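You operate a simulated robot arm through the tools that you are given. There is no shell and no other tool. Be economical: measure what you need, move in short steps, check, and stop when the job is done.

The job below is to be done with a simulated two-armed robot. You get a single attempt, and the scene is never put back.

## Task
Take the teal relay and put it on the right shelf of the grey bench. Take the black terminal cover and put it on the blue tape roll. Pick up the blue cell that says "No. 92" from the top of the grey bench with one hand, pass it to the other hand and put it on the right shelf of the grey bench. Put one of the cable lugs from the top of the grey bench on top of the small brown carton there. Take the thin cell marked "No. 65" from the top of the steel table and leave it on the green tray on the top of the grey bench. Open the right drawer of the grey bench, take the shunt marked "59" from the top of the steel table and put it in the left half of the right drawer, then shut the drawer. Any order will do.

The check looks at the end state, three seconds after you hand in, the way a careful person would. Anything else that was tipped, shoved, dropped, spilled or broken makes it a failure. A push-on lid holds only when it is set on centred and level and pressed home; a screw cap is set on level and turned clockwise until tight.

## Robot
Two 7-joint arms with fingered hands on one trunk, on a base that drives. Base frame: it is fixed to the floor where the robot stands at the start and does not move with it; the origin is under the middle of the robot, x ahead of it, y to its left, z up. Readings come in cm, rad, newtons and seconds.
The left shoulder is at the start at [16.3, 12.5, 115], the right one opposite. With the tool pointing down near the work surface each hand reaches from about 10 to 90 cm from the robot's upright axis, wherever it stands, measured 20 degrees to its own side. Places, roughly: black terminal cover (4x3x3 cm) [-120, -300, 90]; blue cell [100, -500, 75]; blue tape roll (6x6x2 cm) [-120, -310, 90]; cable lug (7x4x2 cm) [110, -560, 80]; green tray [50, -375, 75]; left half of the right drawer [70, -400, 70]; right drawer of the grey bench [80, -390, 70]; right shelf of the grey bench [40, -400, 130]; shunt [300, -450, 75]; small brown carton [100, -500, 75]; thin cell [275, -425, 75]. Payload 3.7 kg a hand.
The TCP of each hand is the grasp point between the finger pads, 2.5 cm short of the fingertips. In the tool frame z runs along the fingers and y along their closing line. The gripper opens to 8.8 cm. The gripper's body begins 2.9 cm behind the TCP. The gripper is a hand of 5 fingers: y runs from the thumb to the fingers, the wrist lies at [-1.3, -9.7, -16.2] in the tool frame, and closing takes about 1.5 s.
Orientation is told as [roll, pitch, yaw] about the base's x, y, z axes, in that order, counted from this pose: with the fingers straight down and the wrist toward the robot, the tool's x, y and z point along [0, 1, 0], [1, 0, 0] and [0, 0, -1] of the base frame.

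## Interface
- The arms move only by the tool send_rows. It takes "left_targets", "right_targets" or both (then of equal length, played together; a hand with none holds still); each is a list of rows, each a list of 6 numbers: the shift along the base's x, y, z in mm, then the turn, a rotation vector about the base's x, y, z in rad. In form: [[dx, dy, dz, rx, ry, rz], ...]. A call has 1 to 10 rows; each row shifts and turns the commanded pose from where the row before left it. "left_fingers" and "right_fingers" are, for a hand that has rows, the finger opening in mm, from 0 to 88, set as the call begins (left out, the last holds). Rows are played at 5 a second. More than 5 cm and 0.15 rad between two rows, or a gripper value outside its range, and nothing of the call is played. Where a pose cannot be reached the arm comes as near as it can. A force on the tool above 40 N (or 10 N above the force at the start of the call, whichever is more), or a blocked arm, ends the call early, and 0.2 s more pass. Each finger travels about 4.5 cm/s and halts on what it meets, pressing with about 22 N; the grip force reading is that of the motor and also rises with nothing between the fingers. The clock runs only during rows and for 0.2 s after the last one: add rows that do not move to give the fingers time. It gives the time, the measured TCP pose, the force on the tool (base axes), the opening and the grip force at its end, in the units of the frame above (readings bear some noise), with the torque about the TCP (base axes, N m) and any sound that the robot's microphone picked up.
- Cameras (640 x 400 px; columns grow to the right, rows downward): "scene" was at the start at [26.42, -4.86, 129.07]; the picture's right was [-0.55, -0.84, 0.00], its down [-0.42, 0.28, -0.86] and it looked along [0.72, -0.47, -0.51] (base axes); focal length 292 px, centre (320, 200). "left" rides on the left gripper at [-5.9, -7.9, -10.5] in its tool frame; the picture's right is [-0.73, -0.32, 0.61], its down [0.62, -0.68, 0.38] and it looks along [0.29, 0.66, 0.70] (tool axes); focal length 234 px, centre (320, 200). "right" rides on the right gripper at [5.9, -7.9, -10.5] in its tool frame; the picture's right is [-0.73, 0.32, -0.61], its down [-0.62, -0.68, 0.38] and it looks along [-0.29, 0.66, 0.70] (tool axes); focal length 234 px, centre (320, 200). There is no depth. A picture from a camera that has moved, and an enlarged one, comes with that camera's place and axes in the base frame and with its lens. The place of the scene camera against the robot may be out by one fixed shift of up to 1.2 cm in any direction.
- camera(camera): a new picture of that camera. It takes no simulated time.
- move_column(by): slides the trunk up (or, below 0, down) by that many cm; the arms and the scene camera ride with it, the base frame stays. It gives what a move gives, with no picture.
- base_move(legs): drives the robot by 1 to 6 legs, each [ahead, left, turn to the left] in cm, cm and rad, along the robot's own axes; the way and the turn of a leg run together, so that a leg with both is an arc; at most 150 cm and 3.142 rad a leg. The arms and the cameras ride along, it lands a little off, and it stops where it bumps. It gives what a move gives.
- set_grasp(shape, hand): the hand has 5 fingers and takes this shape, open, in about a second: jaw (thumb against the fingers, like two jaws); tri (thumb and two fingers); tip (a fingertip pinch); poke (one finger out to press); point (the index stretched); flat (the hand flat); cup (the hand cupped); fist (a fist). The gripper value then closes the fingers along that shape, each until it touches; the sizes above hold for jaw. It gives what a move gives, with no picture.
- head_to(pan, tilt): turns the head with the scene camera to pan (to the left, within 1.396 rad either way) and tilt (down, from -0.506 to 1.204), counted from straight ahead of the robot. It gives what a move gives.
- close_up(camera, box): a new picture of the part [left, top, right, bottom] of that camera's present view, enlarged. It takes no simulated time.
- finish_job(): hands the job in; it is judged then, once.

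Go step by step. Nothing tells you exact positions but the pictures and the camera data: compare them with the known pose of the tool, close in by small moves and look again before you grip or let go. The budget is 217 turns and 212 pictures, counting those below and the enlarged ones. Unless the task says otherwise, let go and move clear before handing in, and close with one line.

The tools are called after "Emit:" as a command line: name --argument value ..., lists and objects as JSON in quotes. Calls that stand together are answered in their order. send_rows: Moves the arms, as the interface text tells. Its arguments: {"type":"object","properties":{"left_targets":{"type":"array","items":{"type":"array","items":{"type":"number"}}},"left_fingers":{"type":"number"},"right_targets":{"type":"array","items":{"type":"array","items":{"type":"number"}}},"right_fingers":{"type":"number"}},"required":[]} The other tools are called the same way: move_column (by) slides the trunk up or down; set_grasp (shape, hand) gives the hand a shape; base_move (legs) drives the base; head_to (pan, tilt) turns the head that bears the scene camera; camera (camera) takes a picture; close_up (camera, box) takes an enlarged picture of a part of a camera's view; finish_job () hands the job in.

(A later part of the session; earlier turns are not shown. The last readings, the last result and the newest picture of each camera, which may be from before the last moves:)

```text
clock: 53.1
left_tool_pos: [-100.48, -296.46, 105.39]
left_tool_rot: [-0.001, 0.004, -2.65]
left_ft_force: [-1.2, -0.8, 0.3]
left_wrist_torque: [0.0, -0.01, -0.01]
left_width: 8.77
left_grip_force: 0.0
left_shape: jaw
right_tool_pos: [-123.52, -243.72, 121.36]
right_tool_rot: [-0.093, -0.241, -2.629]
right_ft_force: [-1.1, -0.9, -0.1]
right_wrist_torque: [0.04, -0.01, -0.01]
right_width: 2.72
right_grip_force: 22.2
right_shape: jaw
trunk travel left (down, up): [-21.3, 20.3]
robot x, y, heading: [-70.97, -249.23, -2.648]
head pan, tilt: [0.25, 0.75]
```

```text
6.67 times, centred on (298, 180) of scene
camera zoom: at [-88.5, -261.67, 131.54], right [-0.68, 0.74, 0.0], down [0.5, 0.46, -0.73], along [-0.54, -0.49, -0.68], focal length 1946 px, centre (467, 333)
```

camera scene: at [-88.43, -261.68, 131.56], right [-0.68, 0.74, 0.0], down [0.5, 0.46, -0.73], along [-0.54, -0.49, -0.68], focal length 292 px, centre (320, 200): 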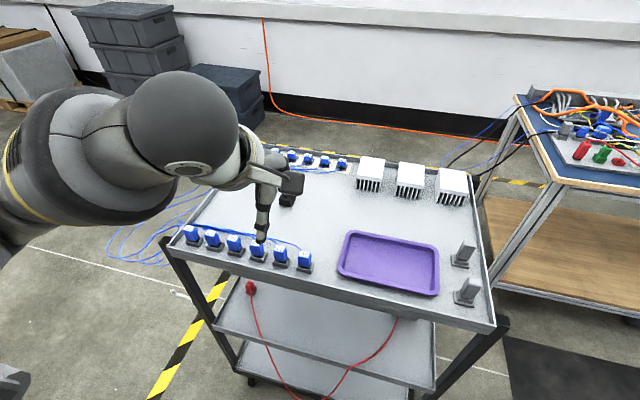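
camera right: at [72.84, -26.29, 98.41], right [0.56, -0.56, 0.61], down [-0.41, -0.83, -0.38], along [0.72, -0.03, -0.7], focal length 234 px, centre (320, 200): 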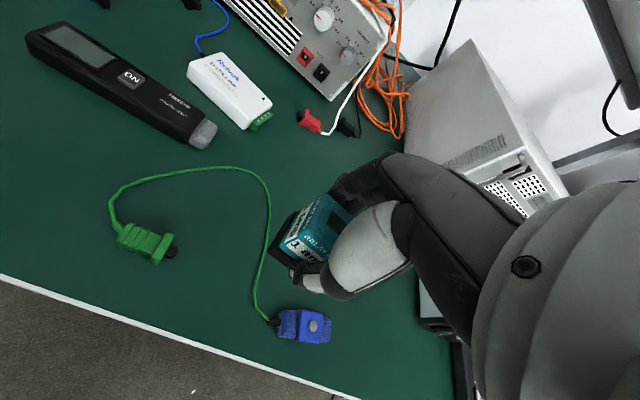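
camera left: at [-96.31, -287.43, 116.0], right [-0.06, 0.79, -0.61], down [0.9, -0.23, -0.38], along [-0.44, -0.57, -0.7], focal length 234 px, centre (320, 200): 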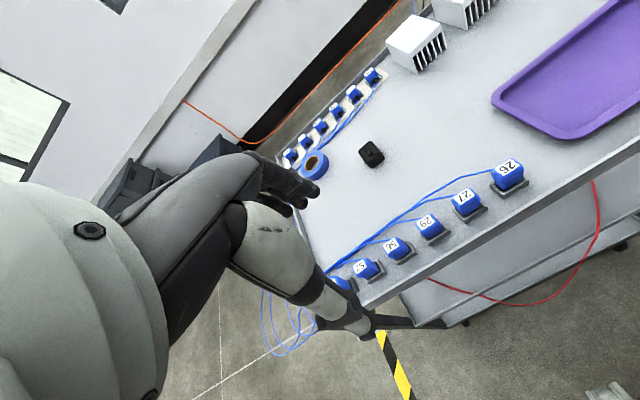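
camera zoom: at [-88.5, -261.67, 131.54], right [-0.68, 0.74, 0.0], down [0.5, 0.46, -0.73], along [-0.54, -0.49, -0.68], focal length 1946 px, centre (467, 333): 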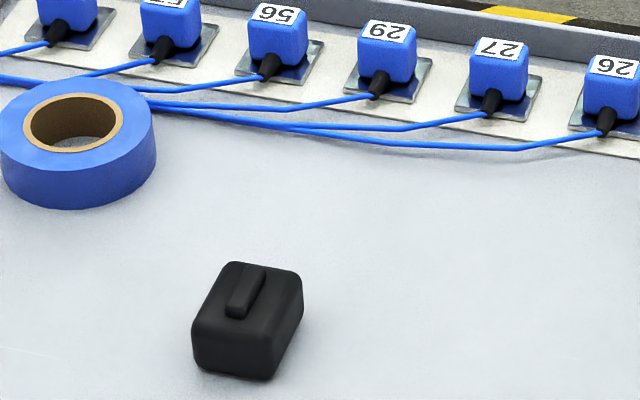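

I'll move the left hand above the cover, tips well clear, and check again.

Emit:
send_rows --left_targets '[[-45, -8, 0, 0, 0, -0.03], [-45, -8, 0, 0, 0, -0.03], [-45, -8, -10, 0, 0, -0.03], [-30, -6, -20, 0, 0, 0], [0, 0, 0, 0, 0, 0]]'

Emit:
camera --camera "left"

Emit:
close_up --camera "scene" --box '[180, 120, 380, 280]'

```text
clock: 54.3
left_tool_pos: [-117.09, -299.47, 102.4]
left_tool_rot: [0.001, 0.003, -2.738]
left_ft_force: [-0.3, -0.5, 0.0]
left_wrist_torque: [0.0, 0.0, 0.0]
left_width: 8.77
left_grip_force: 0.1
left_shape: jaw
right_tool_pos: [-123.46, -243.62, 121.51]
right_tool_rot: [-0.096, -0.241, -2.625]
right_ft_force: [-0.5, 0.4, -1.4]
right_wrist_torque: [-0.05, 0.01, -0.01]
right_width: 2.71
right_grip_force: 22.2
right_shape: jaw
trunk travel left (down, up): [-21.3, 20.3]
robot x, y, heading: [-70.66, -249.65, -2.654]
head pan, tilt: [0.25, 0.75]
```

```text
178 pictures are left
camera left: at [-112.12, -290.85, 113.05], right [0.01, 0.79, -0.61], down [0.87, -0.31, -0.38], along [-0.49, -0.52, -0.7], focal length 234 px, centre (320, 200)
```

left: 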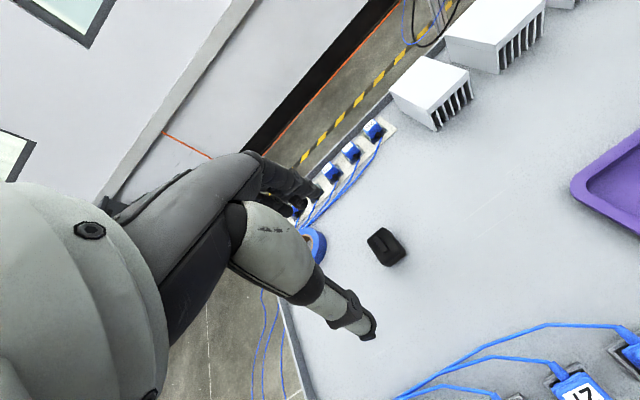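

```text
2.50 times, centred on (280, 200) of scene
camera zoom: at [-88.39, -261.67, 131.57], right [-0.68, 0.74, 0.0], down [0.5, 0.46, -0.73], along [-0.54, -0.49, -0.68], focal length 730 px, centre (420, 200)
```

zoom: 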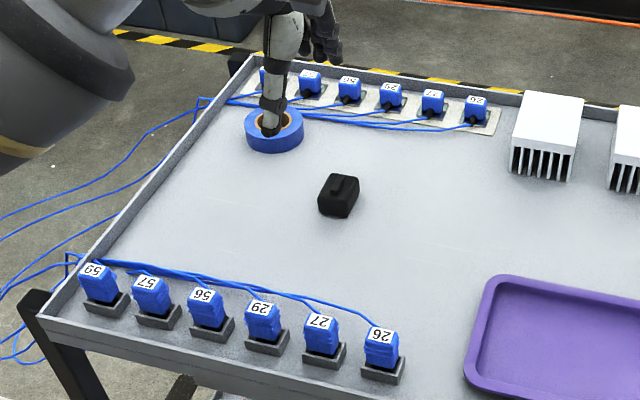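

Two views put the cover at about [-121.2, -301.2] and the cart top at about z = 84. I'll move over it and partly down.

Emit:
send_rows --left_targets '[[-21, -9, -30, 0, 0, 0], [-20, -8, -30, 0, 0, 0], [0, 0, -40, 0, 0, 0], [0, 0, 0, 0, 0, 0]]'

Emit:
camera --camera "left"

Emit:
close_up --camera "scene" --box '[200, 120, 360, 220]'

```text
clock: 55.3
left_tool_pos: [-121.21, -300.95, 92.21]
left_tool_rot: [0.002, 0.001, -2.738]
left_ft_force: [0.5, 0.8, -0.1]
left_wrist_torque: [-0.02, 0.01, -0.02]
left_width: 8.79
left_grip_force: 0.0
left_shape: jaw
right_tool_pos: [-123.56, -243.65, 121.54]
right_tool_rot: [-0.095, -0.241, -2.626]
right_ft_force: [-0.1, 0.8, -0.6]
right_wrist_torque: [-0.01, -0.01, 0.0]
right_width: 2.71
right_grip_force: 22.0
right_shape: jaw
trunk travel left (down, up): [-21.3, 20.3]
robot x, y, heading: [-70.9, -249.81, -2.646]
head pan, tilt: [0.25, 0.75]
```

```text
176 pictures are left
camera left: at [-116.21, -292.3, 102.85], right [0.01, 0.79, -0.61], down [0.87, -0.31, -0.38], along [-0.49, -0.52, -0.7], focal length 234 px, centre (320, 200)
```

left: 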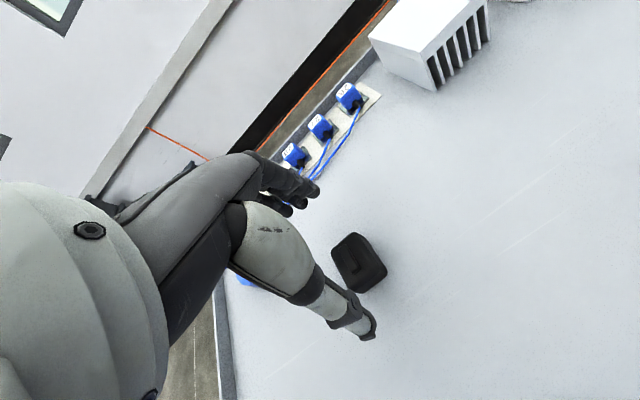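

```text
4.00 times, centred on (280, 170) of scene
camera zoom: at [-88.41, -261.66, 131.57], right [-0.68, 0.74, 0.0], down [0.5, 0.46, -0.73], along [-0.54, -0.5, -0.68], focal length 1168 px, centre (480, 320)
```

zoom: 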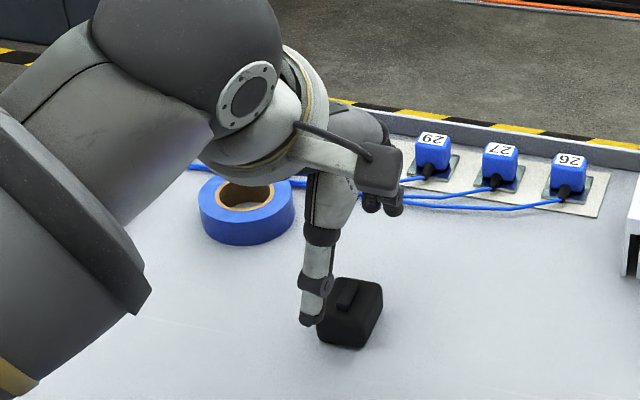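

Emit:
send_rows --left_targets '[[0, -1, -25, 0, 0, 0], [0, -1, -23, 0, 0, 0], [0, 0, 0, 0, 0, 0]]'

Emit:
close_up --camera "left" --box '[200, 150, 440, 350]'

Emit:
close_up --camera "scene" --box '[240, 140, 336, 220]'

```text
clock: 56.1
left_tool_pos: [-121.19, -301.19, 87.41]
left_tool_rot: [0.0, 0.001, -2.738]
left_ft_force: [0.9, 0.1, 5.2]
left_wrist_torque: [-0.08, 0.23, 0.02]
left_width: 8.75
left_grip_force: 0.1
left_shape: jaw
right_tool_pos: [-123.5, -243.61, 121.42]
right_tool_rot: [-0.094, -0.239, -2.626]
right_ft_force: [0.1, -0.1, -0.4]
right_wrist_torque: [0.0, 0.02, 0.02]
right_width: 2.7
right_grip_force: 21.6
right_shape: jaw
trunk travel left (down, up): [-21.3, 20.3]
robot x, y, heading: [-71.33, -249.84, -2.647]
head pan, tilt: [0.25, 0.75]
```

```text
2.00 times, centred on (320, 250) of left
camera zoom: at [-116.22, -292.62, 98.12], right [0.01, 0.79, -0.61], down [0.87, -0.31, -0.38], along [-0.49, -0.52, -0.7], focal length 468 px, centre (320, 100)
```

zoom: 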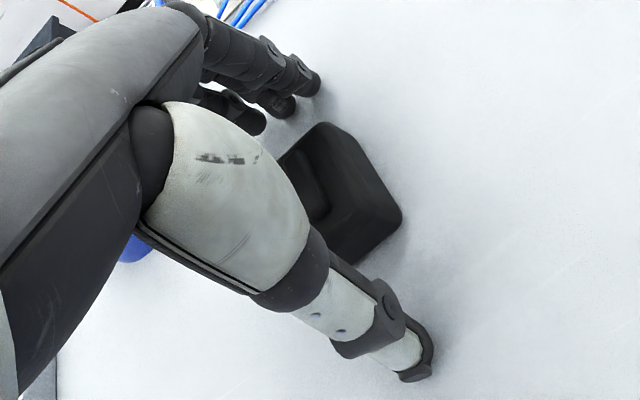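

```text
5.00 times, centred on (288, 180) of scene
camera zoom: at [-88.37, -261.63, 131.58], right [-0.68, 0.74, 0.0], down [0.5, 0.46, -0.73], along [-0.54, -0.5, -0.68], focal length 1460 px, centre (480, 300)
```

zoom: 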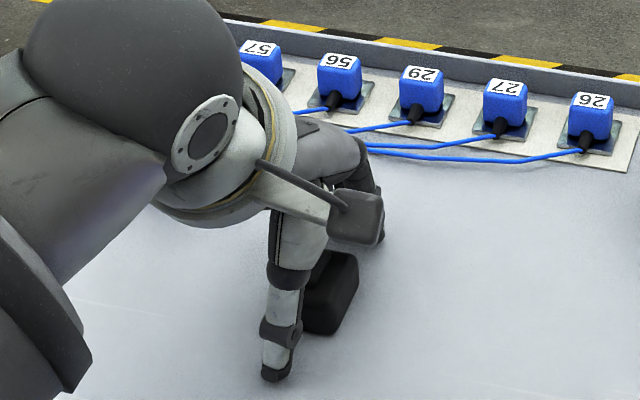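

Emit:
send_rows --left_targets '[[0, 0, 6, 0, 0, 0], [0, 0, 0, 0, 0, 0]]'

Emit:
send_rows --left_targets '[[0, 0, 0, 0, 0, 0], [0, 0, 0, 0, 0, 0], [0, 0, 0, 0, 0, 0], [0, 0, 0, 0, 0, 0], [0, 0, 0, 0, 0, 0], [0, 0, 0, 0, 0, 0], [0, 0, 0, 0, 0, 0], [0, 0, 0, 0, 0, 0]]' --left_fingers 0

Emit:
close_up --camera "left" --box '[200, 150, 440, 350]'

```text
clock: 56.7
left_tool_pos: [-121.08, -301.15, 88.05]
left_tool_rot: [0.001, 0.003, -2.738]
left_ft_force: [-0.8, -0.1, -0.2]
left_wrist_torque: [0.01, 0.0, -0.02]
left_width: 8.78
left_grip_force: 0.3
left_shape: jaw
right_tool_pos: [-123.53, -243.6, 121.38]
right_tool_rot: [-0.094, -0.24, -2.628]
right_ft_force: [-0.8, -0.8, -0.7]
right_wrist_torque: [0.01, 0.0, 0.04]
right_width: 2.71
right_grip_force: 22.3
right_shape: jaw
trunk travel left (down, up): [-21.3, 20.3]
robot x, y, heading: [-71.26, -249.81, -2.646]
head pan, tilt: [0.25, 0.75]
```

```text
clock: 58.5
left_tool_pos: [-121.18, -301.26, 87.91]
left_tool_rot: [0.001, 0.002, -2.737]
left_ft_force: [-0.3, 0.7, 0.2]
left_wrist_torque: [-0.02, -0.01, 0.01]
left_width: 3.47
left_grip_force: 21.8
left_shape: jaw
right_tool_pos: [-123.47, -243.69, 121.45]
right_tool_rot: [-0.096, -0.24, -2.624]
right_ft_force: [0.6, -0.2, -0.3]
right_wrist_torque: [0.0, 0.0, 0.0]
right_width: 2.71
right_grip_force: 21.6
right_shape: jaw
trunk travel left (down, up): [-21.3, 20.3]
robot x, y, heading: [-70.73, -249.63, -2.65]
head pan, tilt: [0.25, 0.75]
```

```text
2.00 times, centred on (320, 250) of left
camera zoom: at [-116.19, -292.7, 98.68], right [0.01, 0.79, -0.61], down [0.87, -0.31, -0.38], along [-0.49, -0.52, -0.7], focal length 468 px, centre (320, 100)
```

zoom: 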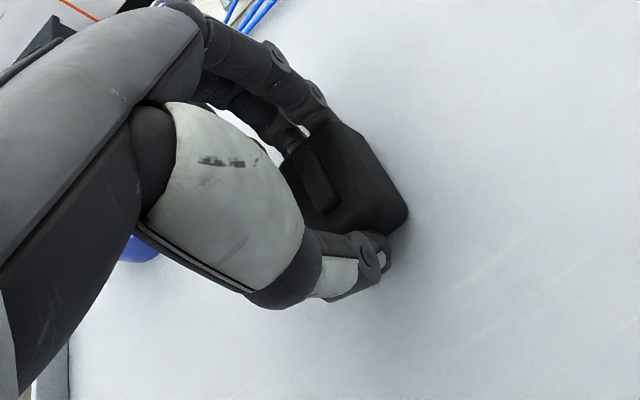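

Emit:
send_rows --left_targets '[[0, 0, 20, 0, 0, 0], [0, 0, 40, 0, 0, 0], [0, 0, 40, 0, 0, 0], [0, -40, 0, 0, 0, 0], [15, -40, 0, 0, 0, 0], [20, -30, 0, 0, 0, 0], [20, -30, 0, 0, 0, 0], [0, 0, 0, 0, 0, 0]]'

Emit:
camera --camera "left"

Emit:
close_up --camera "scene" --box '[180, 100, 340, 200]'

```text
clock: 60.3
left_tool_pos: [-115.47, -315.33, 98.09]
left_tool_rot: [0.0, 0.005, -2.738]
left_ft_force: [0.3, -0.9, -1.0]
left_wrist_torque: [0.0, 0.0, -0.03]
left_width: 3.46
left_grip_force: 21.8
left_shape: jaw
right_tool_pos: [-123.58, -243.62, 121.42]
right_tool_rot: [-0.096, -0.241, -2.627]
right_ft_force: [0.7, -0.3, -2.2]
right_wrist_torque: [-0.03, -0.01, 0.01]
right_width: 2.69
right_grip_force: 22.0
right_shape: jaw
trunk travel left (down, up): [-21.3, 20.3]
robot x, y, heading: [-70.45, -249.46, -2.646]
head pan, tilt: [0.25, 0.75]
```

```text
171 pictures are left
camera left: at [-110.5, -306.84, 108.76], right [0.01, 0.79, -0.61], down [0.87, -0.31, -0.38], along [-0.49, -0.52, -0.7], focal length 234 px, centre (320, 200)
```

left: 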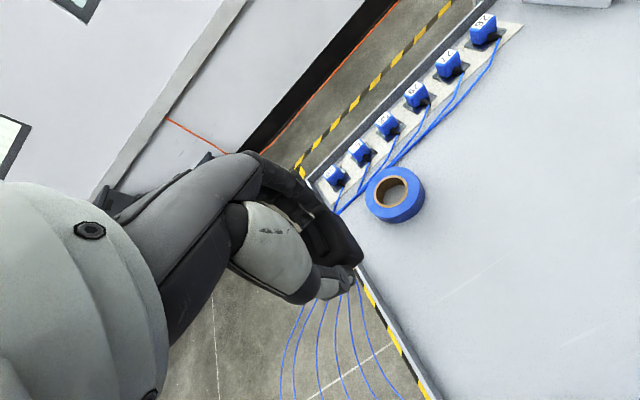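

```text
4.00 times, centred on (260, 150) of scene
camera zoom: at [-88.46, -261.66, 131.55], right [-0.68, 0.74, 0.0], down [0.5, 0.46, -0.73], along [-0.54, -0.49, -0.68], focal length 1168 px, centre (560, 400)
```

zoom: 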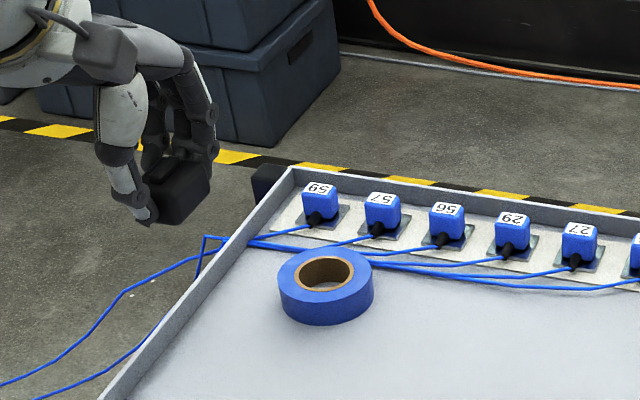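

Emit:
send_rows --left_targets '[[-40, 9, 0, 0, 0, 0], [-39, 9, 0, 0, 0, 0], [0, 0, -30, 0, 0, 0], [0, 0, -25, 0, 0, 0], [0, 0, 0, 0, 0, 0]]'

Emit:
camera --camera "left"

Emit:
close_up --camera "scene" --box '[200, 110, 320, 185]'

```text
clock: 61.5
left_tool_pos: [-123.25, -313.56, 92.61]
left_tool_rot: [0.0, 0.001, -2.738]
left_ft_force: [0.7, 0.1, 0.2]
left_wrist_torque: [-0.01, 0.03, -0.01]
left_width: 3.48
left_grip_force: 22.6
left_shape: jaw
right_tool_pos: [-123.54, -243.67, 121.49]
right_tool_rot: [-0.094, -0.238, -2.627]
right_ft_force: [-0.3, 0.6, -0.1]
right_wrist_torque: [-0.01, -0.03, 0.01]
right_width: 2.68
right_grip_force: 21.9
right_shape: jaw
trunk travel left (down, up): [-21.3, 20.3]
robot x, y, heading: [-71.19, -249.5, -2.649]
head pan, tilt: [0.25, 0.75]
```

```text
169 pictures are left
camera left: at [-118.43, -304.83, 103.17], right [0.01, 0.79, -0.61], down [0.87, -0.31, -0.38], along [-0.49, -0.52, -0.7], focal length 234 px, centre (320, 200)
```

left: 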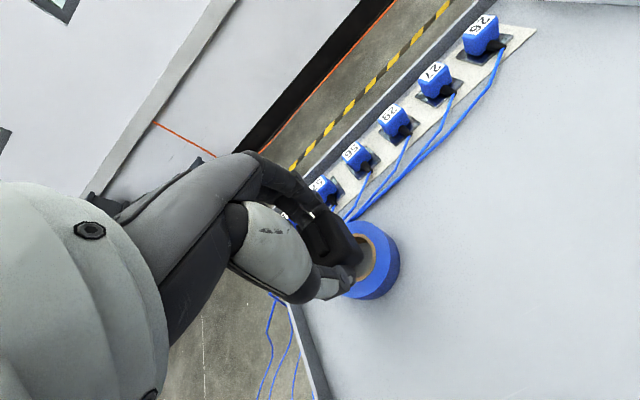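

```text
5.33 times, centred on (260, 148) of scene
camera zoom: at [-88.41, -261.68, 131.56], right [-0.68, 0.74, 0.0], down [0.5, 0.46, -0.73], along [-0.54, -0.49, -0.68], focal length 1557 px, centre (640, 480)
```

zoom: 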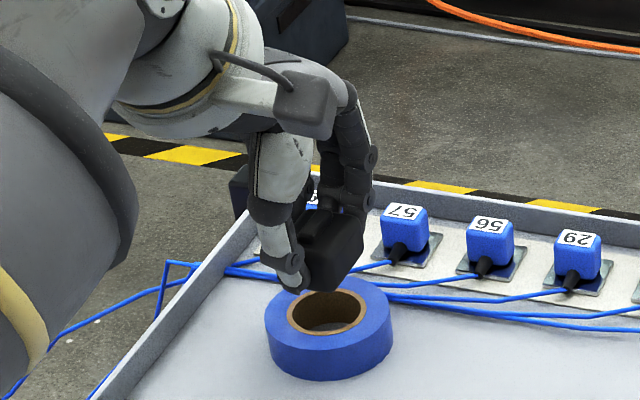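

The cover lines up above the tape. I'll lower it gently until contact.

Emit:
send_rows --left_targets '[[0, 0, -12, 0, 0, 0], [0, 0, -8, 0, 0, 0], [0, 0, 0, 0, 0, 0]]'

Emit:
close_up --camera "scene" --box '[200, 110, 320, 185]'

Emit:
close_up --camera "left" --box '[240, 160, 440, 310]'

```text
clock: 62.3
left_tool_pos: [-123.39, -313.4, 90.6]
left_tool_rot: [0.0, 0.001, -2.739]
left_ft_force: [0.2, -0.3, -0.4]
left_wrist_torque: [-0.01, -0.03, 0.0]
left_width: 3.46
left_grip_force: 22.0
left_shape: jaw
right_tool_pos: [-123.49, -243.72, 121.53]
right_tool_rot: [-0.094, -0.241, -2.627]
right_ft_force: [-0.6, 0.1, -1.1]
right_wrist_torque: [0.0, 0.02, 0.03]
right_width: 2.76
right_grip_force: 21.8
right_shape: jaw
trunk travel left (down, up): [-21.3, 20.3]
robot x, y, heading: [-70.89, -249.85, -2.653]
head pan, tilt: [0.25, 0.75]
```

```text
5.33 times, centred on (260, 148) of scene
camera zoom: at [-88.43, -261.68, 131.56], right [-0.68, 0.74, 0.0], down [0.5, 0.46, -0.73], along [-0.54, -0.49, -0.68], focal length 1557 px, centre (640, 480)
```

zoom: 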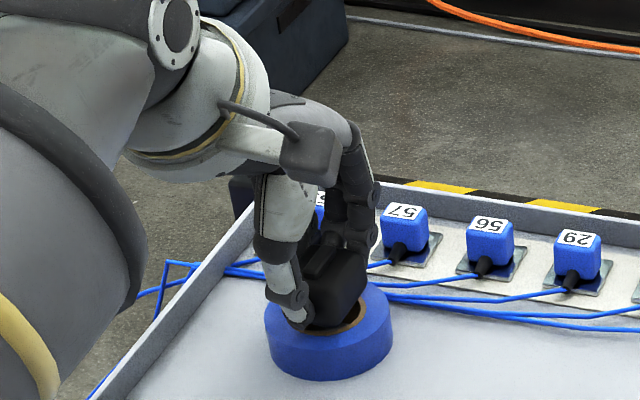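

```text
2.67 times, centred on (340, 235) of left
camera zoom: at [-118.38, -304.9, 101.17], right [0.01, 0.79, -0.61], down [0.87, -0.31, -0.38], along [-0.49, -0.52, -0.7], focal length 624 px, centre (267, 107)
```

zoom: 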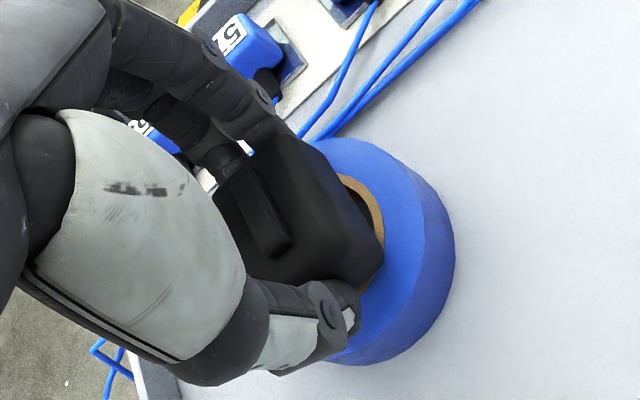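

Emit:
send_rows --left_targets '[[0, 0, -3, 0, 0, 0], [0, 0, -3, 0, 0, 0], [0, 0, 0, 0, 0, 0]]'

Emit:
close_up --camera "scene" --box '[230, 130, 310, 180]'

```text
clock: 63.1
left_tool_pos: [-123.41, -313.53, 90.05]
left_tool_rot: [-0.001, 0.001, -2.738]
left_ft_force: [-0.8, -0.3, 0.1]
left_wrist_torque: [0.01, 0.0, -0.03]
left_width: 3.46
left_grip_force: 22.5
left_shape: jaw
right_tool_pos: [-123.57, -243.7, 121.51]
right_tool_rot: [-0.094, -0.24, -2.627]
right_ft_force: [0.6, 0.5, 0.1]
right_wrist_torque: [0.0, -0.02, -0.01]
right_width: 2.71
right_grip_force: 22.1
right_shape: jaw
trunk travel left (down, up): [-21.3, 20.3]
robot x, y, heading: [-70.69, -249.42, -2.648]
head pan, tilt: [0.25, 0.75]
```

```text
8.00 times, centred on (270, 155) of scene
camera zoom: at [-88.43, -261.68, 131.56], right [-0.68, 0.74, 0.0], down [0.5, 0.46, -0.73], along [-0.54, -0.49, -0.68], focal length 2336 px, centre (720, 560)
```

zoom: 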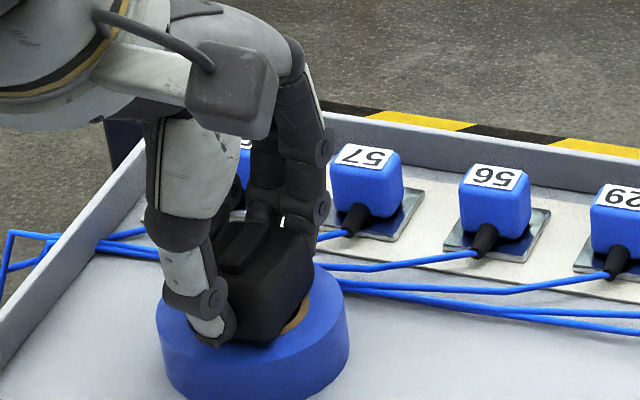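

Emit:
send_rows --left_targets '[[1.5, -1.5, -2, 0, 0, 0], [0, 0, -2, 0, 0, 0], [0, 0, 0, 0, 0, 0]]'

```text
clock: 63.9
left_tool_pos: [-123.27, -313.6, 89.77]
left_tool_rot: [0.001, -0.002, -2.736]
left_ft_force: [0.2, 2.1, 9.3]
left_wrist_torque: [-0.02, 0.08, 0.0]
left_width: 3.52
left_grip_force: 22.4
left_shape: jaw
right_tool_pos: [-123.49, -243.64, 121.56]
right_tool_rot: [-0.094, -0.239, -2.627]
right_ft_force: [0.6, -1.2, -1.1]
right_wrist_torque: [0.0, 0.03, 0.0]
right_width: 2.72
right_grip_force: 21.8
right_shape: jaw
trunk travel left (down, up): [-21.3, 20.3]
robot x, y, heading: [-71.04, -249.96, -2.648]
head pan, tilt: [0.25, 0.75]
```

Contact. I'll open the fingers just enough to let go, then lift straight up.

Emit:
send_rows --left_targets '[[0, 0, 1, 0, 0, 0], [0, 0, 0, 0, 0, 0], [0, 0, 0, 0, 0, 0], [0, 0, 0, 0, 0, 0]]' --left_fingers 58

Emit:
send_rows --left_targets '[[0, 0, 15, 0, 0, 0], [0, 0, 30, 0, 0, 0], [0, 0, 40, 0, 0, 0], [0, 0, 40, 0, 0, 0], [30, -30, 20, 0, 0, 0], [30, -30, 0, 0, 0, 0], [0, 0, 0, 0, 0, 0]]'

Emit:
close_up --camera "scene" --box '[200, 110, 320, 185]'

Emit:
camera --camera "left"

```text
clock: 64.9
left_tool_pos: [-123.36, -313.79, 89.57]
left_tool_rot: [0.001, 0.004, -2.739]
left_ft_force: [-0.5, 1.4, -0.5]
left_wrist_torque: [0.0, 0.0, -0.02]
left_width: 5.75
left_grip_force: 0.1
left_shape: jaw
right_tool_pos: [-123.52, -243.66, 121.42]
right_tool_rot: [-0.095, -0.239, -2.626]
right_ft_force: [0.8, 0.3, -0.6]
right_wrist_torque: [-0.04, -0.02, 0.03]
right_width: 2.71
right_grip_force: 22.2
right_shape: jaw
trunk travel left (down, up): [-21.3, 20.3]
robot x, y, heading: [-71.78, -249.84, -2.645]
head pan, tilt: [0.25, 0.75]
```

```text
clock: 66.5
left_tool_pos: [-117.16, -319.52, 104.39]
left_tool_rot: [-0.001, 0.003, -2.737]
left_ft_force: [-0.6, 0.2, 0.0]
left_wrist_torque: [0.02, -0.03, 0.02]
left_width: 5.76
left_grip_force: 0.0
left_shape: jaw
right_tool_pos: [-123.6, -243.69, 121.4]
right_tool_rot: [-0.094, -0.239, -2.627]
right_ft_force: [-0.8, -0.8, 0.2]
right_wrist_torque: [0.0, 0.0, 0.03]
right_width: 2.7
right_grip_force: 21.9
right_shape: jaw
trunk travel left (down, up): [-21.3, 20.3]
robot x, y, heading: [-70.89, -249.71, -2.645]
head pan, tilt: [0.25, 0.75]
```

```text
5.33 times, centred on (260, 148) of scene
camera zoom: at [-88.46, -261.66, 131.55], right [-0.68, 0.74, 0.0], down [0.5, 0.46, -0.73], along [-0.54, -0.49, -0.68], focal length 1557 px, centre (640, 480)
```

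zoom: 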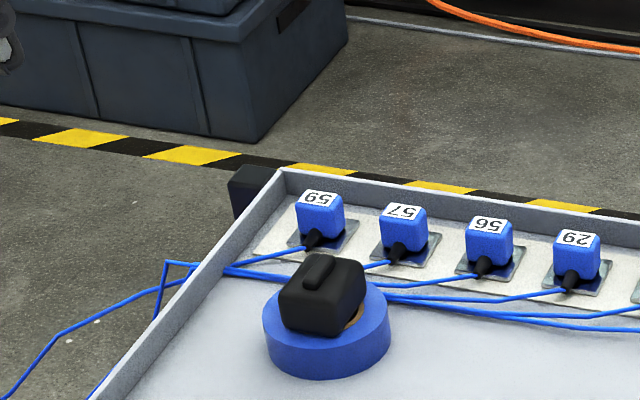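

```text
163 pictures are left
camera left: at [-112.14, -311.02, 115.07], right [0.01, 0.79, -0.61], down [0.87, -0.31, -0.38], along [-0.49, -0.52, -0.7], focal length 234 px, centre (320, 200)
```

left: 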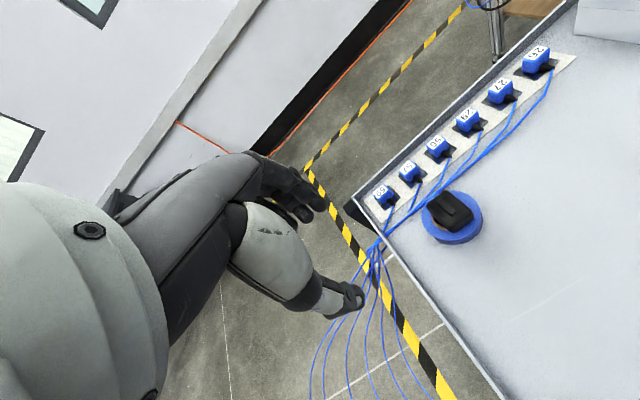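

The cover sits on the tape roll. Next I'll tuck the left arm, turn left, and look for a way to the front of the grey bench.

Emit:
send_rows --left_targets '[[30, 16, 10, 0, 0, 0], [30, 16, 10, 0, 0, 0], [30, 16, 10, 0, 0, 0], [30, 16, 10, 0, 0, 0], [0, 40, 0, 0, 0, 0.05], [-10, 40, 0, 0, 0, 0.05], [-10, 40, 0, 0, 0, 0], [0, 0, 0, 0, 0, 0]]'

Emit:
base_move --legs '[[0, 0, 1.2]]'

Emit:
head_to --pan 0.6 --tilt 0.35

Emit:
camera --camera "scene"

```text
clock: 68.3
left_tool_pos: [-107.44, -301.26, 108.27]
left_tool_rot: [0.0, 0.002, -2.636]
left_ft_force: [-0.2, 0.1, -0.1]
left_wrist_torque: [0.0, -0.01, -0.01]
left_width: 5.77
left_grip_force: 0.0
left_shape: jaw
right_tool_pos: [-123.55, -243.78, 121.49]
right_tool_rot: [-0.094, -0.24, -2.627]
right_ft_force: [-0.4, 0.2, -0.8]
right_wrist_torque: [-0.03, -0.02, 0.02]
right_width: 2.7
right_grip_force: 21.3
right_shape: jaw
trunk travel left (down, up): [-21.3, 20.3]
robot x, y, heading: [-70.65, -249.48, -2.65]
head pan, tilt: [0.25, 0.75]
```

```text
clock: 71.7
left_tool_pos: [-35.92, -302.19, 108.28]
left_tool_rot: [0.0, 0.001, -1.436]
left_ft_force: [1.6, 0.4, 0.6]
left_wrist_torque: [0.0, 0.0, 0.02]
left_width: 5.74
left_grip_force: 0.0
left_shape: jaw
right_tool_pos: [-95.47, -296.53, 121.43]
right_tool_rot: [-0.094, -0.241, -1.425]
right_ft_force: [0.0, -0.7, -0.5]
right_wrist_torque: [0.01, -0.01, -0.02]
right_width: 2.67
right_grip_force: 21.7
right_shape: jaw
trunk travel left (down, up): [-21.3, 20.3]
robot x, y, heading: [-71.25, -249.54, -1.444]
head pan, tilt: [0.25, 0.75]
```

```text
clock: 72.6
left_tool_pos: [-35.85, -302.2, 108.11]
left_tool_rot: [-0.001, 0.002, -1.436]
left_ft_force: [0.1, -0.5, 0.6]
left_wrist_torque: [0.01, 0.02, -0.02]
left_width: 5.79
left_grip_force: 0.1
left_shape: jaw
right_tool_pos: [-95.45, -296.64, 121.49]
right_tool_rot: [-0.093, -0.24, -1.424]
right_ft_force: [-0.6, 0.5, 0.0]
right_wrist_torque: [0.03, -0.02, 0.0]
right_width: 2.68
right_grip_force: 21.3
right_shape: jaw
trunk travel left (down, up): [-21.3, 20.3]
robot x, y, heading: [-70.98, -249.38, -1.442]
head pan, tilt: [0.6, 0.351]
```

```text
162 pictures are left
camera scene: at [-62.27, -270.19, 135.11], right [-0.75, -0.66, 0.0], down [-0.23, 0.26, -0.94], along [0.62, -0.7, -0.34], focal length 292 px, centre (320, 200)
```

scene: 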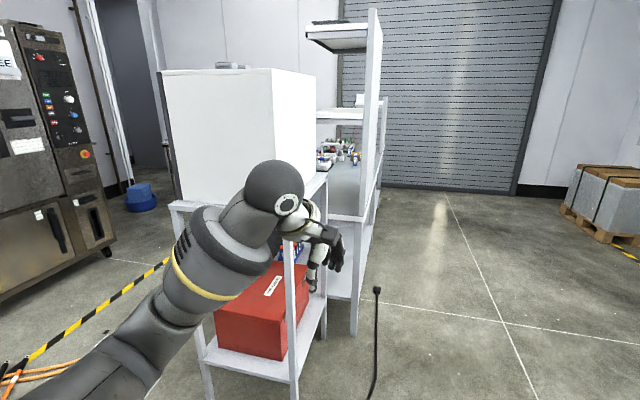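

The front of the grey bench faces east and its north end is cluttered. I'll go round by the clear south side.

Emit:
base_move --legs '[[149, -12, 0], [110, 30, 0]]'

Emit:
head_to --pan 0.5 --tilt 0.4

Emit:
camera --camera "scene"

```text
clock: 85.5
left_tool_pos: [18.1, -557.38, 108.28]
left_tool_rot: [0.001, 0.002, -1.422]
left_ft_force: [0.1, 1.0, 0.1]
left_wrist_torque: [-0.02, -0.02, -0.01]
left_width: 5.76
left_grip_force: 0.1
left_shape: jaw
right_tool_pos: [-41.53, -552.4, 121.51]
right_tool_rot: [-0.094, -0.238, -1.412]
right_ft_force: [-0.1, -0.6, -0.9]
right_wrist_torque: [0.02, -0.07, 0.01]
right_width: 2.69
right_grip_force: 22.1
right_shape: jaw
trunk travel left (down, up): [-21.3, 20.3]
robot x, y, heading: [-17.82, -504.9, -1.436]
head pan, tilt: [0.6, 0.351]
```

```text
clock: 86.2
left_tool_pos: [18.05, -557.16, 108.15]
left_tool_rot: [-0.001, 0.002, -1.423]
left_ft_force: [-0.2, -0.1, -0.2]
left_wrist_torque: [0.04, -0.01, -0.01]
left_width: 5.77
left_grip_force: 0.1
left_shape: jaw
right_tool_pos: [-41.52, -552.4, 121.37]
right_tool_rot: [-0.094, -0.239, -1.413]
right_ft_force: [0.4, -0.1, -0.9]
right_wrist_torque: [0.0, -0.01, 0.0]
right_width: 2.69
right_grip_force: 22.1
right_shape: jaw
trunk travel left (down, up): [-21.3, 20.3]
robot x, y, heading: [-17.58, -505.2, -1.429]
head pan, tilt: [0.499, 0.4]
```

```text
161 pictures are left
camera scene: at [-9.38, -526.22, 134.67], right [-0.8, -0.6, 0.0], down [-0.23, 0.31, -0.92], along [0.55, -0.74, -0.39], focal length 292 px, centre (320, 200)
```

scene: 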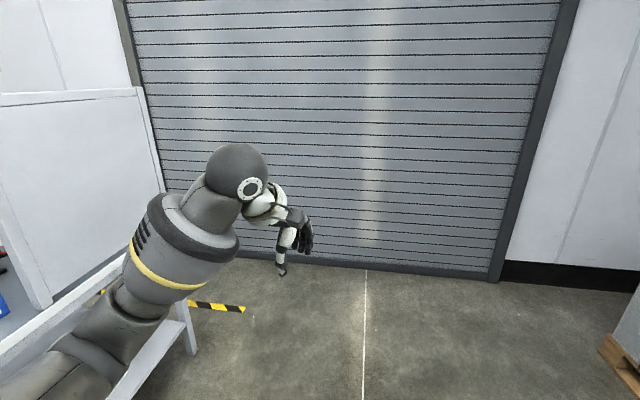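

The gap between the bench end and the roller door is about 90 cm. I'll turn to face east first and then look before going through it.

Emit:
base_move --legs '[[63, 13, 0], [0, 0, 1.92], [0, -85, 0]]'

Emit:
head_to --pan 0 --tilt 0.5

Emit:
camera --camera "scene"

```text
clock: 98.5
left_tool_pos: [80.6, -587.72, 108.29]
left_tool_rot: [0.0, 0.003, 0.528]
left_ft_force: [1.0, 0.3, -0.6]
left_wrist_torque: [0.03, 0.02, 0.01]
left_width: 5.77
left_grip_force: 0.1
left_shape: jaw
right_tool_pos: [98.18, -644.94, 121.41]
right_tool_rot: [-0.095, -0.239, 0.54]
right_ft_force: [0.2, 0.6, -0.5]
right_wrist_torque: [0.0, 0.03, 0.0]
right_width: 2.68
right_grip_force: 21.9
right_shape: jaw
trunk travel left (down, up): [-21.3, 20.3]
robot x, y, heading: [45.66, -640.29, 0.514]
head pan, tilt: [0.499, 0.4]
```

```text
clock: 99.5
left_tool_pos: [80.69, -587.61, 108.05]
left_tool_rot: [0.001, 0.004, 0.527]
left_ft_force: [-0.2, -0.9, -0.5]
left_wrist_torque: [0.0, -0.01, -0.03]
left_width: 5.79
left_grip_force: 0.0
left_shape: jaw
right_tool_pos: [98.11, -644.9, 121.53]
right_tool_rot: [-0.094, -0.238, 0.539]
right_ft_force: [0.6, -0.3, -0.5]
right_wrist_torque: [0.0, -0.01, 0.03]
right_width: 2.66
right_grip_force: 22.3
right_shape: jaw
trunk travel left (down, up): [-21.3, 20.3]
robot x, y, heading: [45.35, -640.21, 0.518]
head pan, tilt: [0.0, 0.499]
```

```text
160 pictures are left
camera scene: at [66.19, -628.71, 133.75], right [0.5, -0.87, 0.0], down [-0.42, -0.24, -0.88], along [0.76, 0.44, -0.48], focal length 292 px, centre (320, 200)
```

scene: 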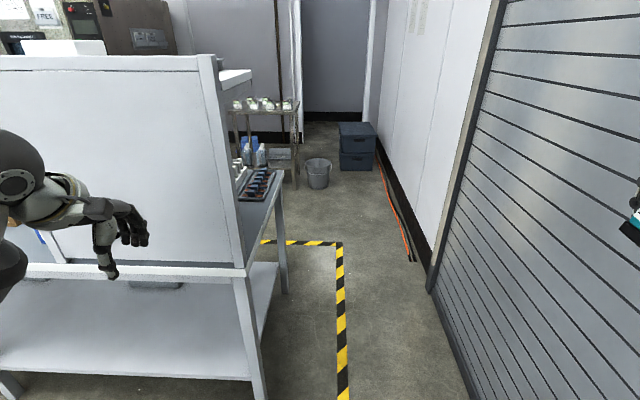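

I'll bring both hands in front of the robot to narrow it, then centre it in the gap.

Emit:
send_rows --left_targets '[[20, -35, 0, 0, 0, 0], [20, -35, 0, 0, 0, 0], [20, -34, 0, 0, 0, 0], [0, 0, 0, 0, 0, 0], [0, 0, 0, 0, 0, 0], [0, 0, 0, 0, 0, 0]]' --right_targets '[[30, 16, 0, 0, 0, 0], [30, 16, 0, 0, 0, 0], [30, 16, 0, 0, 0, 0], [30, 16, 0, 0, 0, 0], [-22, 38, 0, 0, 0, 0], [-22, 38, 0, 0, 0, 0]]'

Emit:
base_move --legs '[[0, -15, -0.02]]'

Emit:
head_to --pan 0.7 --tilt 0.7

Emit:
camera --camera "scene"

Emit:
head_to --pan -0.7 --tilt 0.7

Emit:
camera --camera "scene"

```text
clock: 100.8
left_tool_pos: [86.7, -597.81, 108.11]
left_tool_rot: [-0.001, 0.005, 0.528]
left_ft_force: [0.4, -0.8, 0.0]
left_wrist_torque: [-0.01, 0.02, 0.0]
left_width: 5.76
left_grip_force: 0.1
left_shape: jaw
right_tool_pos: [105.62, -630.6, 121.25]
right_tool_rot: [-0.097, -0.241, 0.539]
right_ft_force: [0.0, 0.0, -0.9]
right_wrist_torque: [-0.03, 0.0, 0.0]
right_width: 2.69
right_grip_force: 21.8
right_shape: jaw
trunk travel left (down, up): [-21.3, 20.3]
robot x, y, heading: [45.68, -639.72, 0.518]
head pan, tilt: [0.0, 0.499]
```

```text
clock: 102.4
left_tool_pos: [92.98, -609.24, 107.91]
left_tool_rot: [-0.019, 0.003, 0.521]
left_ft_force: [0.3, -0.3, 0.3]
left_wrist_torque: [0.01, 0.04, 0.0]
left_width: 5.79
left_grip_force: 0.0
left_shape: jaw
right_tool_pos: [111.59, -641.87, 121.85]
right_tool_rot: [-0.136, -0.239, 0.544]
right_ft_force: [0.3, -0.3, -0.4]
right_wrist_torque: [0.02, 0.01, 0.04]
right_width: 2.66
right_grip_force: 21.8
right_shape: jaw
trunk travel left (down, up): [-21.3, 20.3]
robot x, y, heading: [52.61, -652.95, 0.509]
head pan, tilt: [0.0, 0.499]
stopped in leg 1: the robot was blocked; the commanded pose is now the measured one
```

```text
clock: 103.4
left_tool_pos: [93.35, -609.31, 107.7]
left_tool_rot: [-0.021, 0.004, 0.516]
left_ft_force: [0.7, 0.4, 0.3]
left_wrist_torque: [-0.02, -0.01, 0.0]
left_width: 5.78
left_grip_force: 0.0
left_shape: jaw
right_tool_pos: [111.73, -641.87, 121.71]
right_tool_rot: [-0.138, -0.235, 0.543]
right_ft_force: [0.1, -0.2, -0.9]
right_wrist_torque: [0.0, -0.01, 0.03]
right_width: 2.68
right_grip_force: 22.3
right_shape: jaw
trunk travel left (down, up): [-21.3, 20.3]
robot x, y, heading: [52.71, -653.73, 0.505]
head pan, tilt: [0.7, 0.7]
```

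```text
159 pictures are left
camera scene: at [67.31, -635.89, 131.8], right [0.93, -0.36, 0.02], down [-0.22, -0.62, -0.76], along [0.28, 0.7, -0.66], focal length 292 px, centre (320, 200)
```

scene: 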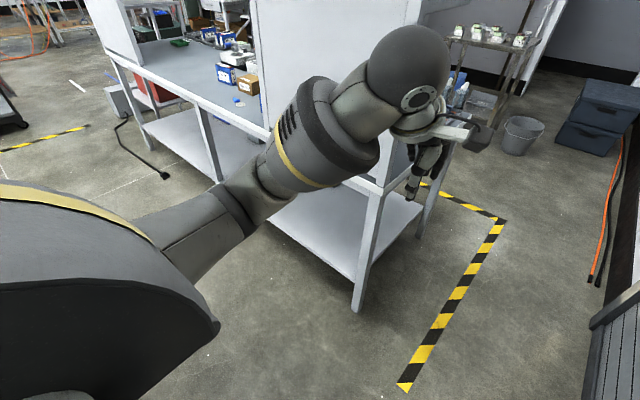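

```text
clock: 105.0
left_tool_pos: [93.37, -609.39, 107.71]
left_tool_rot: [-0.018, 0.003, 0.516]
left_ft_force: [-0.3, -0.4, 0.0]
left_wrist_torque: [-0.02, -0.01, 0.0]
left_width: 5.78
left_grip_force: 0.0
left_shape: jaw
right_tool_pos: [111.86, -641.87, 121.78]
right_tool_rot: [-0.137, -0.237, 0.542]
right_ft_force: [0.0, 0.2, -0.7]
right_wrist_torque: [0.02, 0.0, 0.01]
right_width: 2.67
right_grip_force: 21.8
right_shape: jaw
trunk travel left (down, up): [-21.3, 20.3]
robot x, y, heading: [52.2, -653.14, 0.508]
head pan, tilt: [-0.7, 0.7]
```

```text
158 pictures are left
camera scene: at [72.64, -645.47, 132.05], right [-0.19, -0.98, 0.02], down [-0.62, 0.11, -0.77], along [0.76, -0.16, -0.63], focal length 292 px, centre (320, 200)
```

scene: 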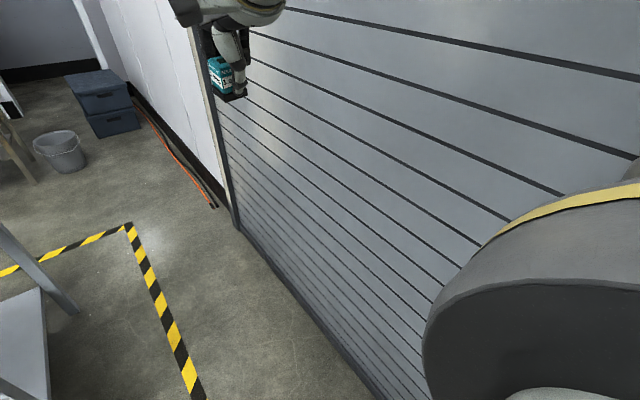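

The right elbow touched the roller door. I'll ease off to the left and stretch both arms straight ahead so the elbows tuck in.

Emit:
base_move --legs '[[0, 7, 0]]'

Emit:
send_rows --left_targets '[[39, 12, 0, 0, 0, 0], [39, 12, 0, 0, 0, 0], [39, 12, 0, 0, 0, 0], [39, 12, 0, 0, 0, 0], [39, 12, 0, 0, 0, 0], [39, 12, 0, 0, 0, 0], [0, 0, 0, 0, 0, 0]]' --right_targets '[[32, 25, 0, 0, 0, 0], [32, 25, 0, 0, 0, 0], [32, 25, 0, 0, 0, 0], [32, 25, 0, 0, 0, 0], [32, 25, 0, 0, 0, 0], [32, 25, 0, 0, 0, 0], [0, 0, 0, 0, 0, 0]]'

Emit:
camera --camera "scene"

Emit:
head_to --pan 0.7 --tilt 0.7

Emit:
camera --camera "scene"

```text
clock: 106.0
left_tool_pos: [90.88, -604.98, 108.14]
left_tool_rot: [-0.001, 0.003, 0.517]
left_ft_force: [-0.6, 0.0, -0.3]
left_wrist_torque: [-0.03, 0.0, 0.02]
left_width: 5.77
left_grip_force: 0.1
left_shape: jaw
right_tool_pos: [109.33, -637.85, 121.37]
right_tool_rot: [-0.108, -0.239, 0.534]
right_ft_force: [-0.6, 1.0, -0.3]
right_wrist_torque: [-0.03, -0.02, -0.01]
right_width: 2.7
right_grip_force: 21.9
right_shape: jaw
trunk travel left (down, up): [-21.3, 20.3]
robot x, y, heading: [49.34, -646.94, 0.507]
head pan, tilt: [-0.7, 0.7]
```

```text
clock: 107.6
left_tool_pos: [114.36, -597.86, 108.47]
left_tool_rot: [0.001, 0.0, 0.518]
left_ft_force: [0.5, 0.4, 0.3]
left_wrist_torque: [-0.03, -0.01, 0.01]
left_width: 5.79
left_grip_force: 0.0
left_shape: jaw
right_tool_pos: [127.04, -624.61, 121.38]
right_tool_rot: [-0.11, -0.239, 0.533]
right_ft_force: [0.2, 0.8, -1.2]
right_wrist_torque: [-0.01, 0.01, -0.02]
right_width: 2.67
right_grip_force: 21.9
right_shape: jaw
right hand out of reach, approached as far as the arm can: row 6
trunk travel left (down, up): [-21.3, 20.3]
robot x, y, heading: [49.18, -646.83, 0.505]
head pan, tilt: [-0.7, 0.7]
```

```text
157 pictures are left
camera scene: at [70.29, -641.74, 132.03], right [-0.19, -0.98, 0.0], down [-0.63, 0.12, -0.77], along [0.75, -0.15, -0.64], focal length 292 px, centre (320, 200)
```

scene: 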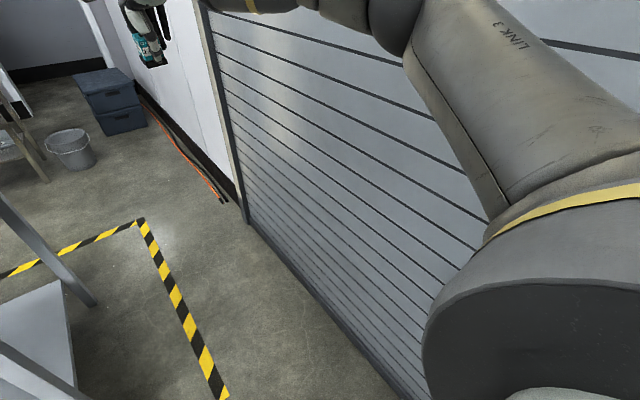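

```text
clock: 109.1
left_tool_pos: [114.42, -597.88, 108.26]
left_tool_rot: [0.001, 0.001, 0.516]
left_ft_force: [-0.1, 1.5, 0.0]
left_wrist_torque: [-0.01, 0.01, 0.03]
left_width: 5.76
left_grip_force: 0.1
left_shape: jaw
right_tool_pos: [127.19, -624.45, 121.2]
right_tool_rot: [-0.109, -0.24, 0.533]
right_ft_force: [0.4, 0.4, -1.7]
right_wrist_torque: [-0.04, 0.03, 0.0]
right_width: 2.66
right_grip_force: 22.4
right_shape: jaw
trunk travel left (down, up): [-21.3, 20.3]
robot x, y, heading: [49.23, -646.71, 0.506]
head pan, tilt: [0.7, 0.7]
```

```text
156 pictures are left
camera scene: at [65.12, -632.13, 131.98], right [0.93, -0.36, 0.0], down [-0.23, -0.6, -0.76], along [0.27, 0.71, -0.64], focal length 292 px, centre (320, 200)
```

scene: 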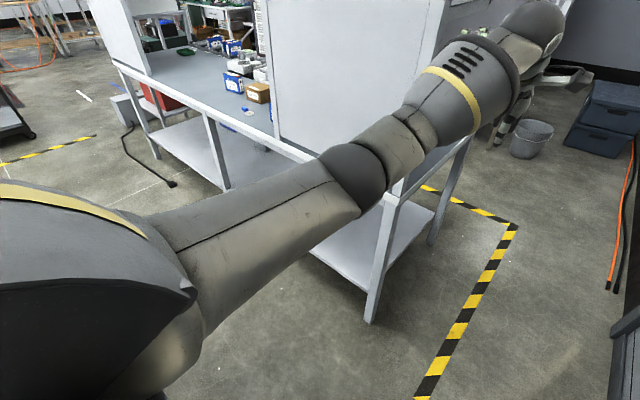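

Emit:
base_move --legs '[[0, -11, 0]]'

Emit:
base_move --legs '[[40, 0, 0]]'

Emit:
camera --camera "scene"

Emit:
head_to --pan -0.7 --tilt 0.7

Emit:
camera --camera "scene"

```text
clock: 110.3
left_tool_pos: [119.73, -607.69, 108.28]
left_tool_rot: [0.003, 0.004, 0.515]
left_ft_force: [-0.8, 0.2, -0.3]
left_wrist_torque: [0.01, -0.02, -0.02]
left_width: 5.73
left_grip_force: 0.1
left_shape: jaw
right_tool_pos: [132.43, -634.29, 121.2]
right_tool_rot: [-0.108, -0.24, 0.532]
right_ft_force: [0.2, -0.3, -0.6]
right_wrist_torque: [0.01, 0.0, 0.03]
right_width: 2.67
right_grip_force: 21.9
right_shape: jaw
trunk travel left (down, up): [-21.3, 20.3]
robot x, y, heading: [54.33, -656.66, 0.502]
head pan, tilt: [0.7, 0.7]
```

```text
clock: 112.8
left_tool_pos: [154.55, -587.57, 108.33]
left_tool_rot: [0.0, 0.005, 0.522]
left_ft_force: [0.1, 0.6, 0.0]
left_wrist_torque: [-0.01, 0.0, 0.0]
left_width: 5.75
left_grip_force: 0.1
left_shape: jaw
right_tool_pos: [167.51, -613.98, 121.28]
right_tool_rot: [-0.108, -0.239, 0.538]
right_ft_force: [0.2, 0.2, -0.8]
right_wrist_torque: [-0.02, -0.01, 0.01]
right_width: 2.68
right_grip_force: 22.2
right_shape: jaw
trunk travel left (down, up): [-21.3, 20.3]
robot x, y, heading: [89.61, -636.87, 0.507]
head pan, tilt: [0.7, 0.7]
```

```text
155 pictures are left
camera scene: at [105.54, -621.93, 131.98], right [0.94, -0.35, 0.0], down [-0.23, -0.6, -0.76], along [0.27, 0.72, -0.64], focal length 292 px, centre (320, 200)
```

scene: 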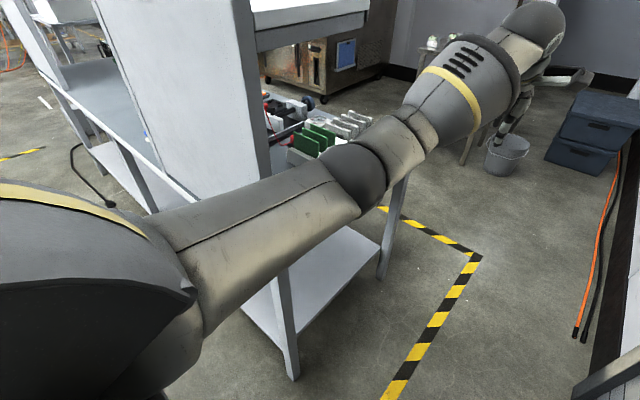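

```text
clock: 114.3
left_tool_pos: [154.59, -587.42, 108.43]
left_tool_rot: [-0.001, 0.002, 0.522]
left_ft_force: [0.0, 0.3, 0.2]
left_wrist_torque: [0.01, 0.02, -0.01]
left_width: 5.76
left_grip_force: 0.1
left_shape: jaw
right_tool_pos: [167.47, -614.0, 121.17]
right_tool_rot: [-0.108, -0.239, 0.541]
right_ft_force: [0.0, 0.2, -0.6]
right_wrist_torque: [0.03, 0.0, -0.01]
right_width: 2.66
right_grip_force: 21.8
right_shape: jaw
trunk travel left (down, up): [-21.3, 20.3]
robot x, y, heading: [89.51, -636.48, 0.509]
head pan, tilt: [-0.7, 0.7]
```

```text
154 pictures are left
camera scene: at [110.88, -631.48, 131.98], right [-0.19, -0.98, 0.0], down [-0.63, 0.12, -0.76], along [0.75, -0.14, -0.64], focal length 292 px, centre (320, 200)
```

scene: 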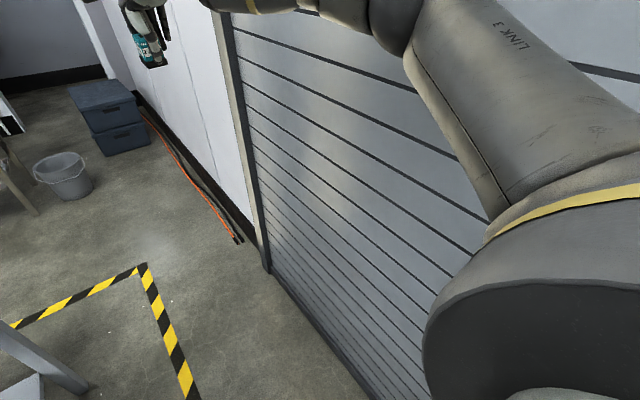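

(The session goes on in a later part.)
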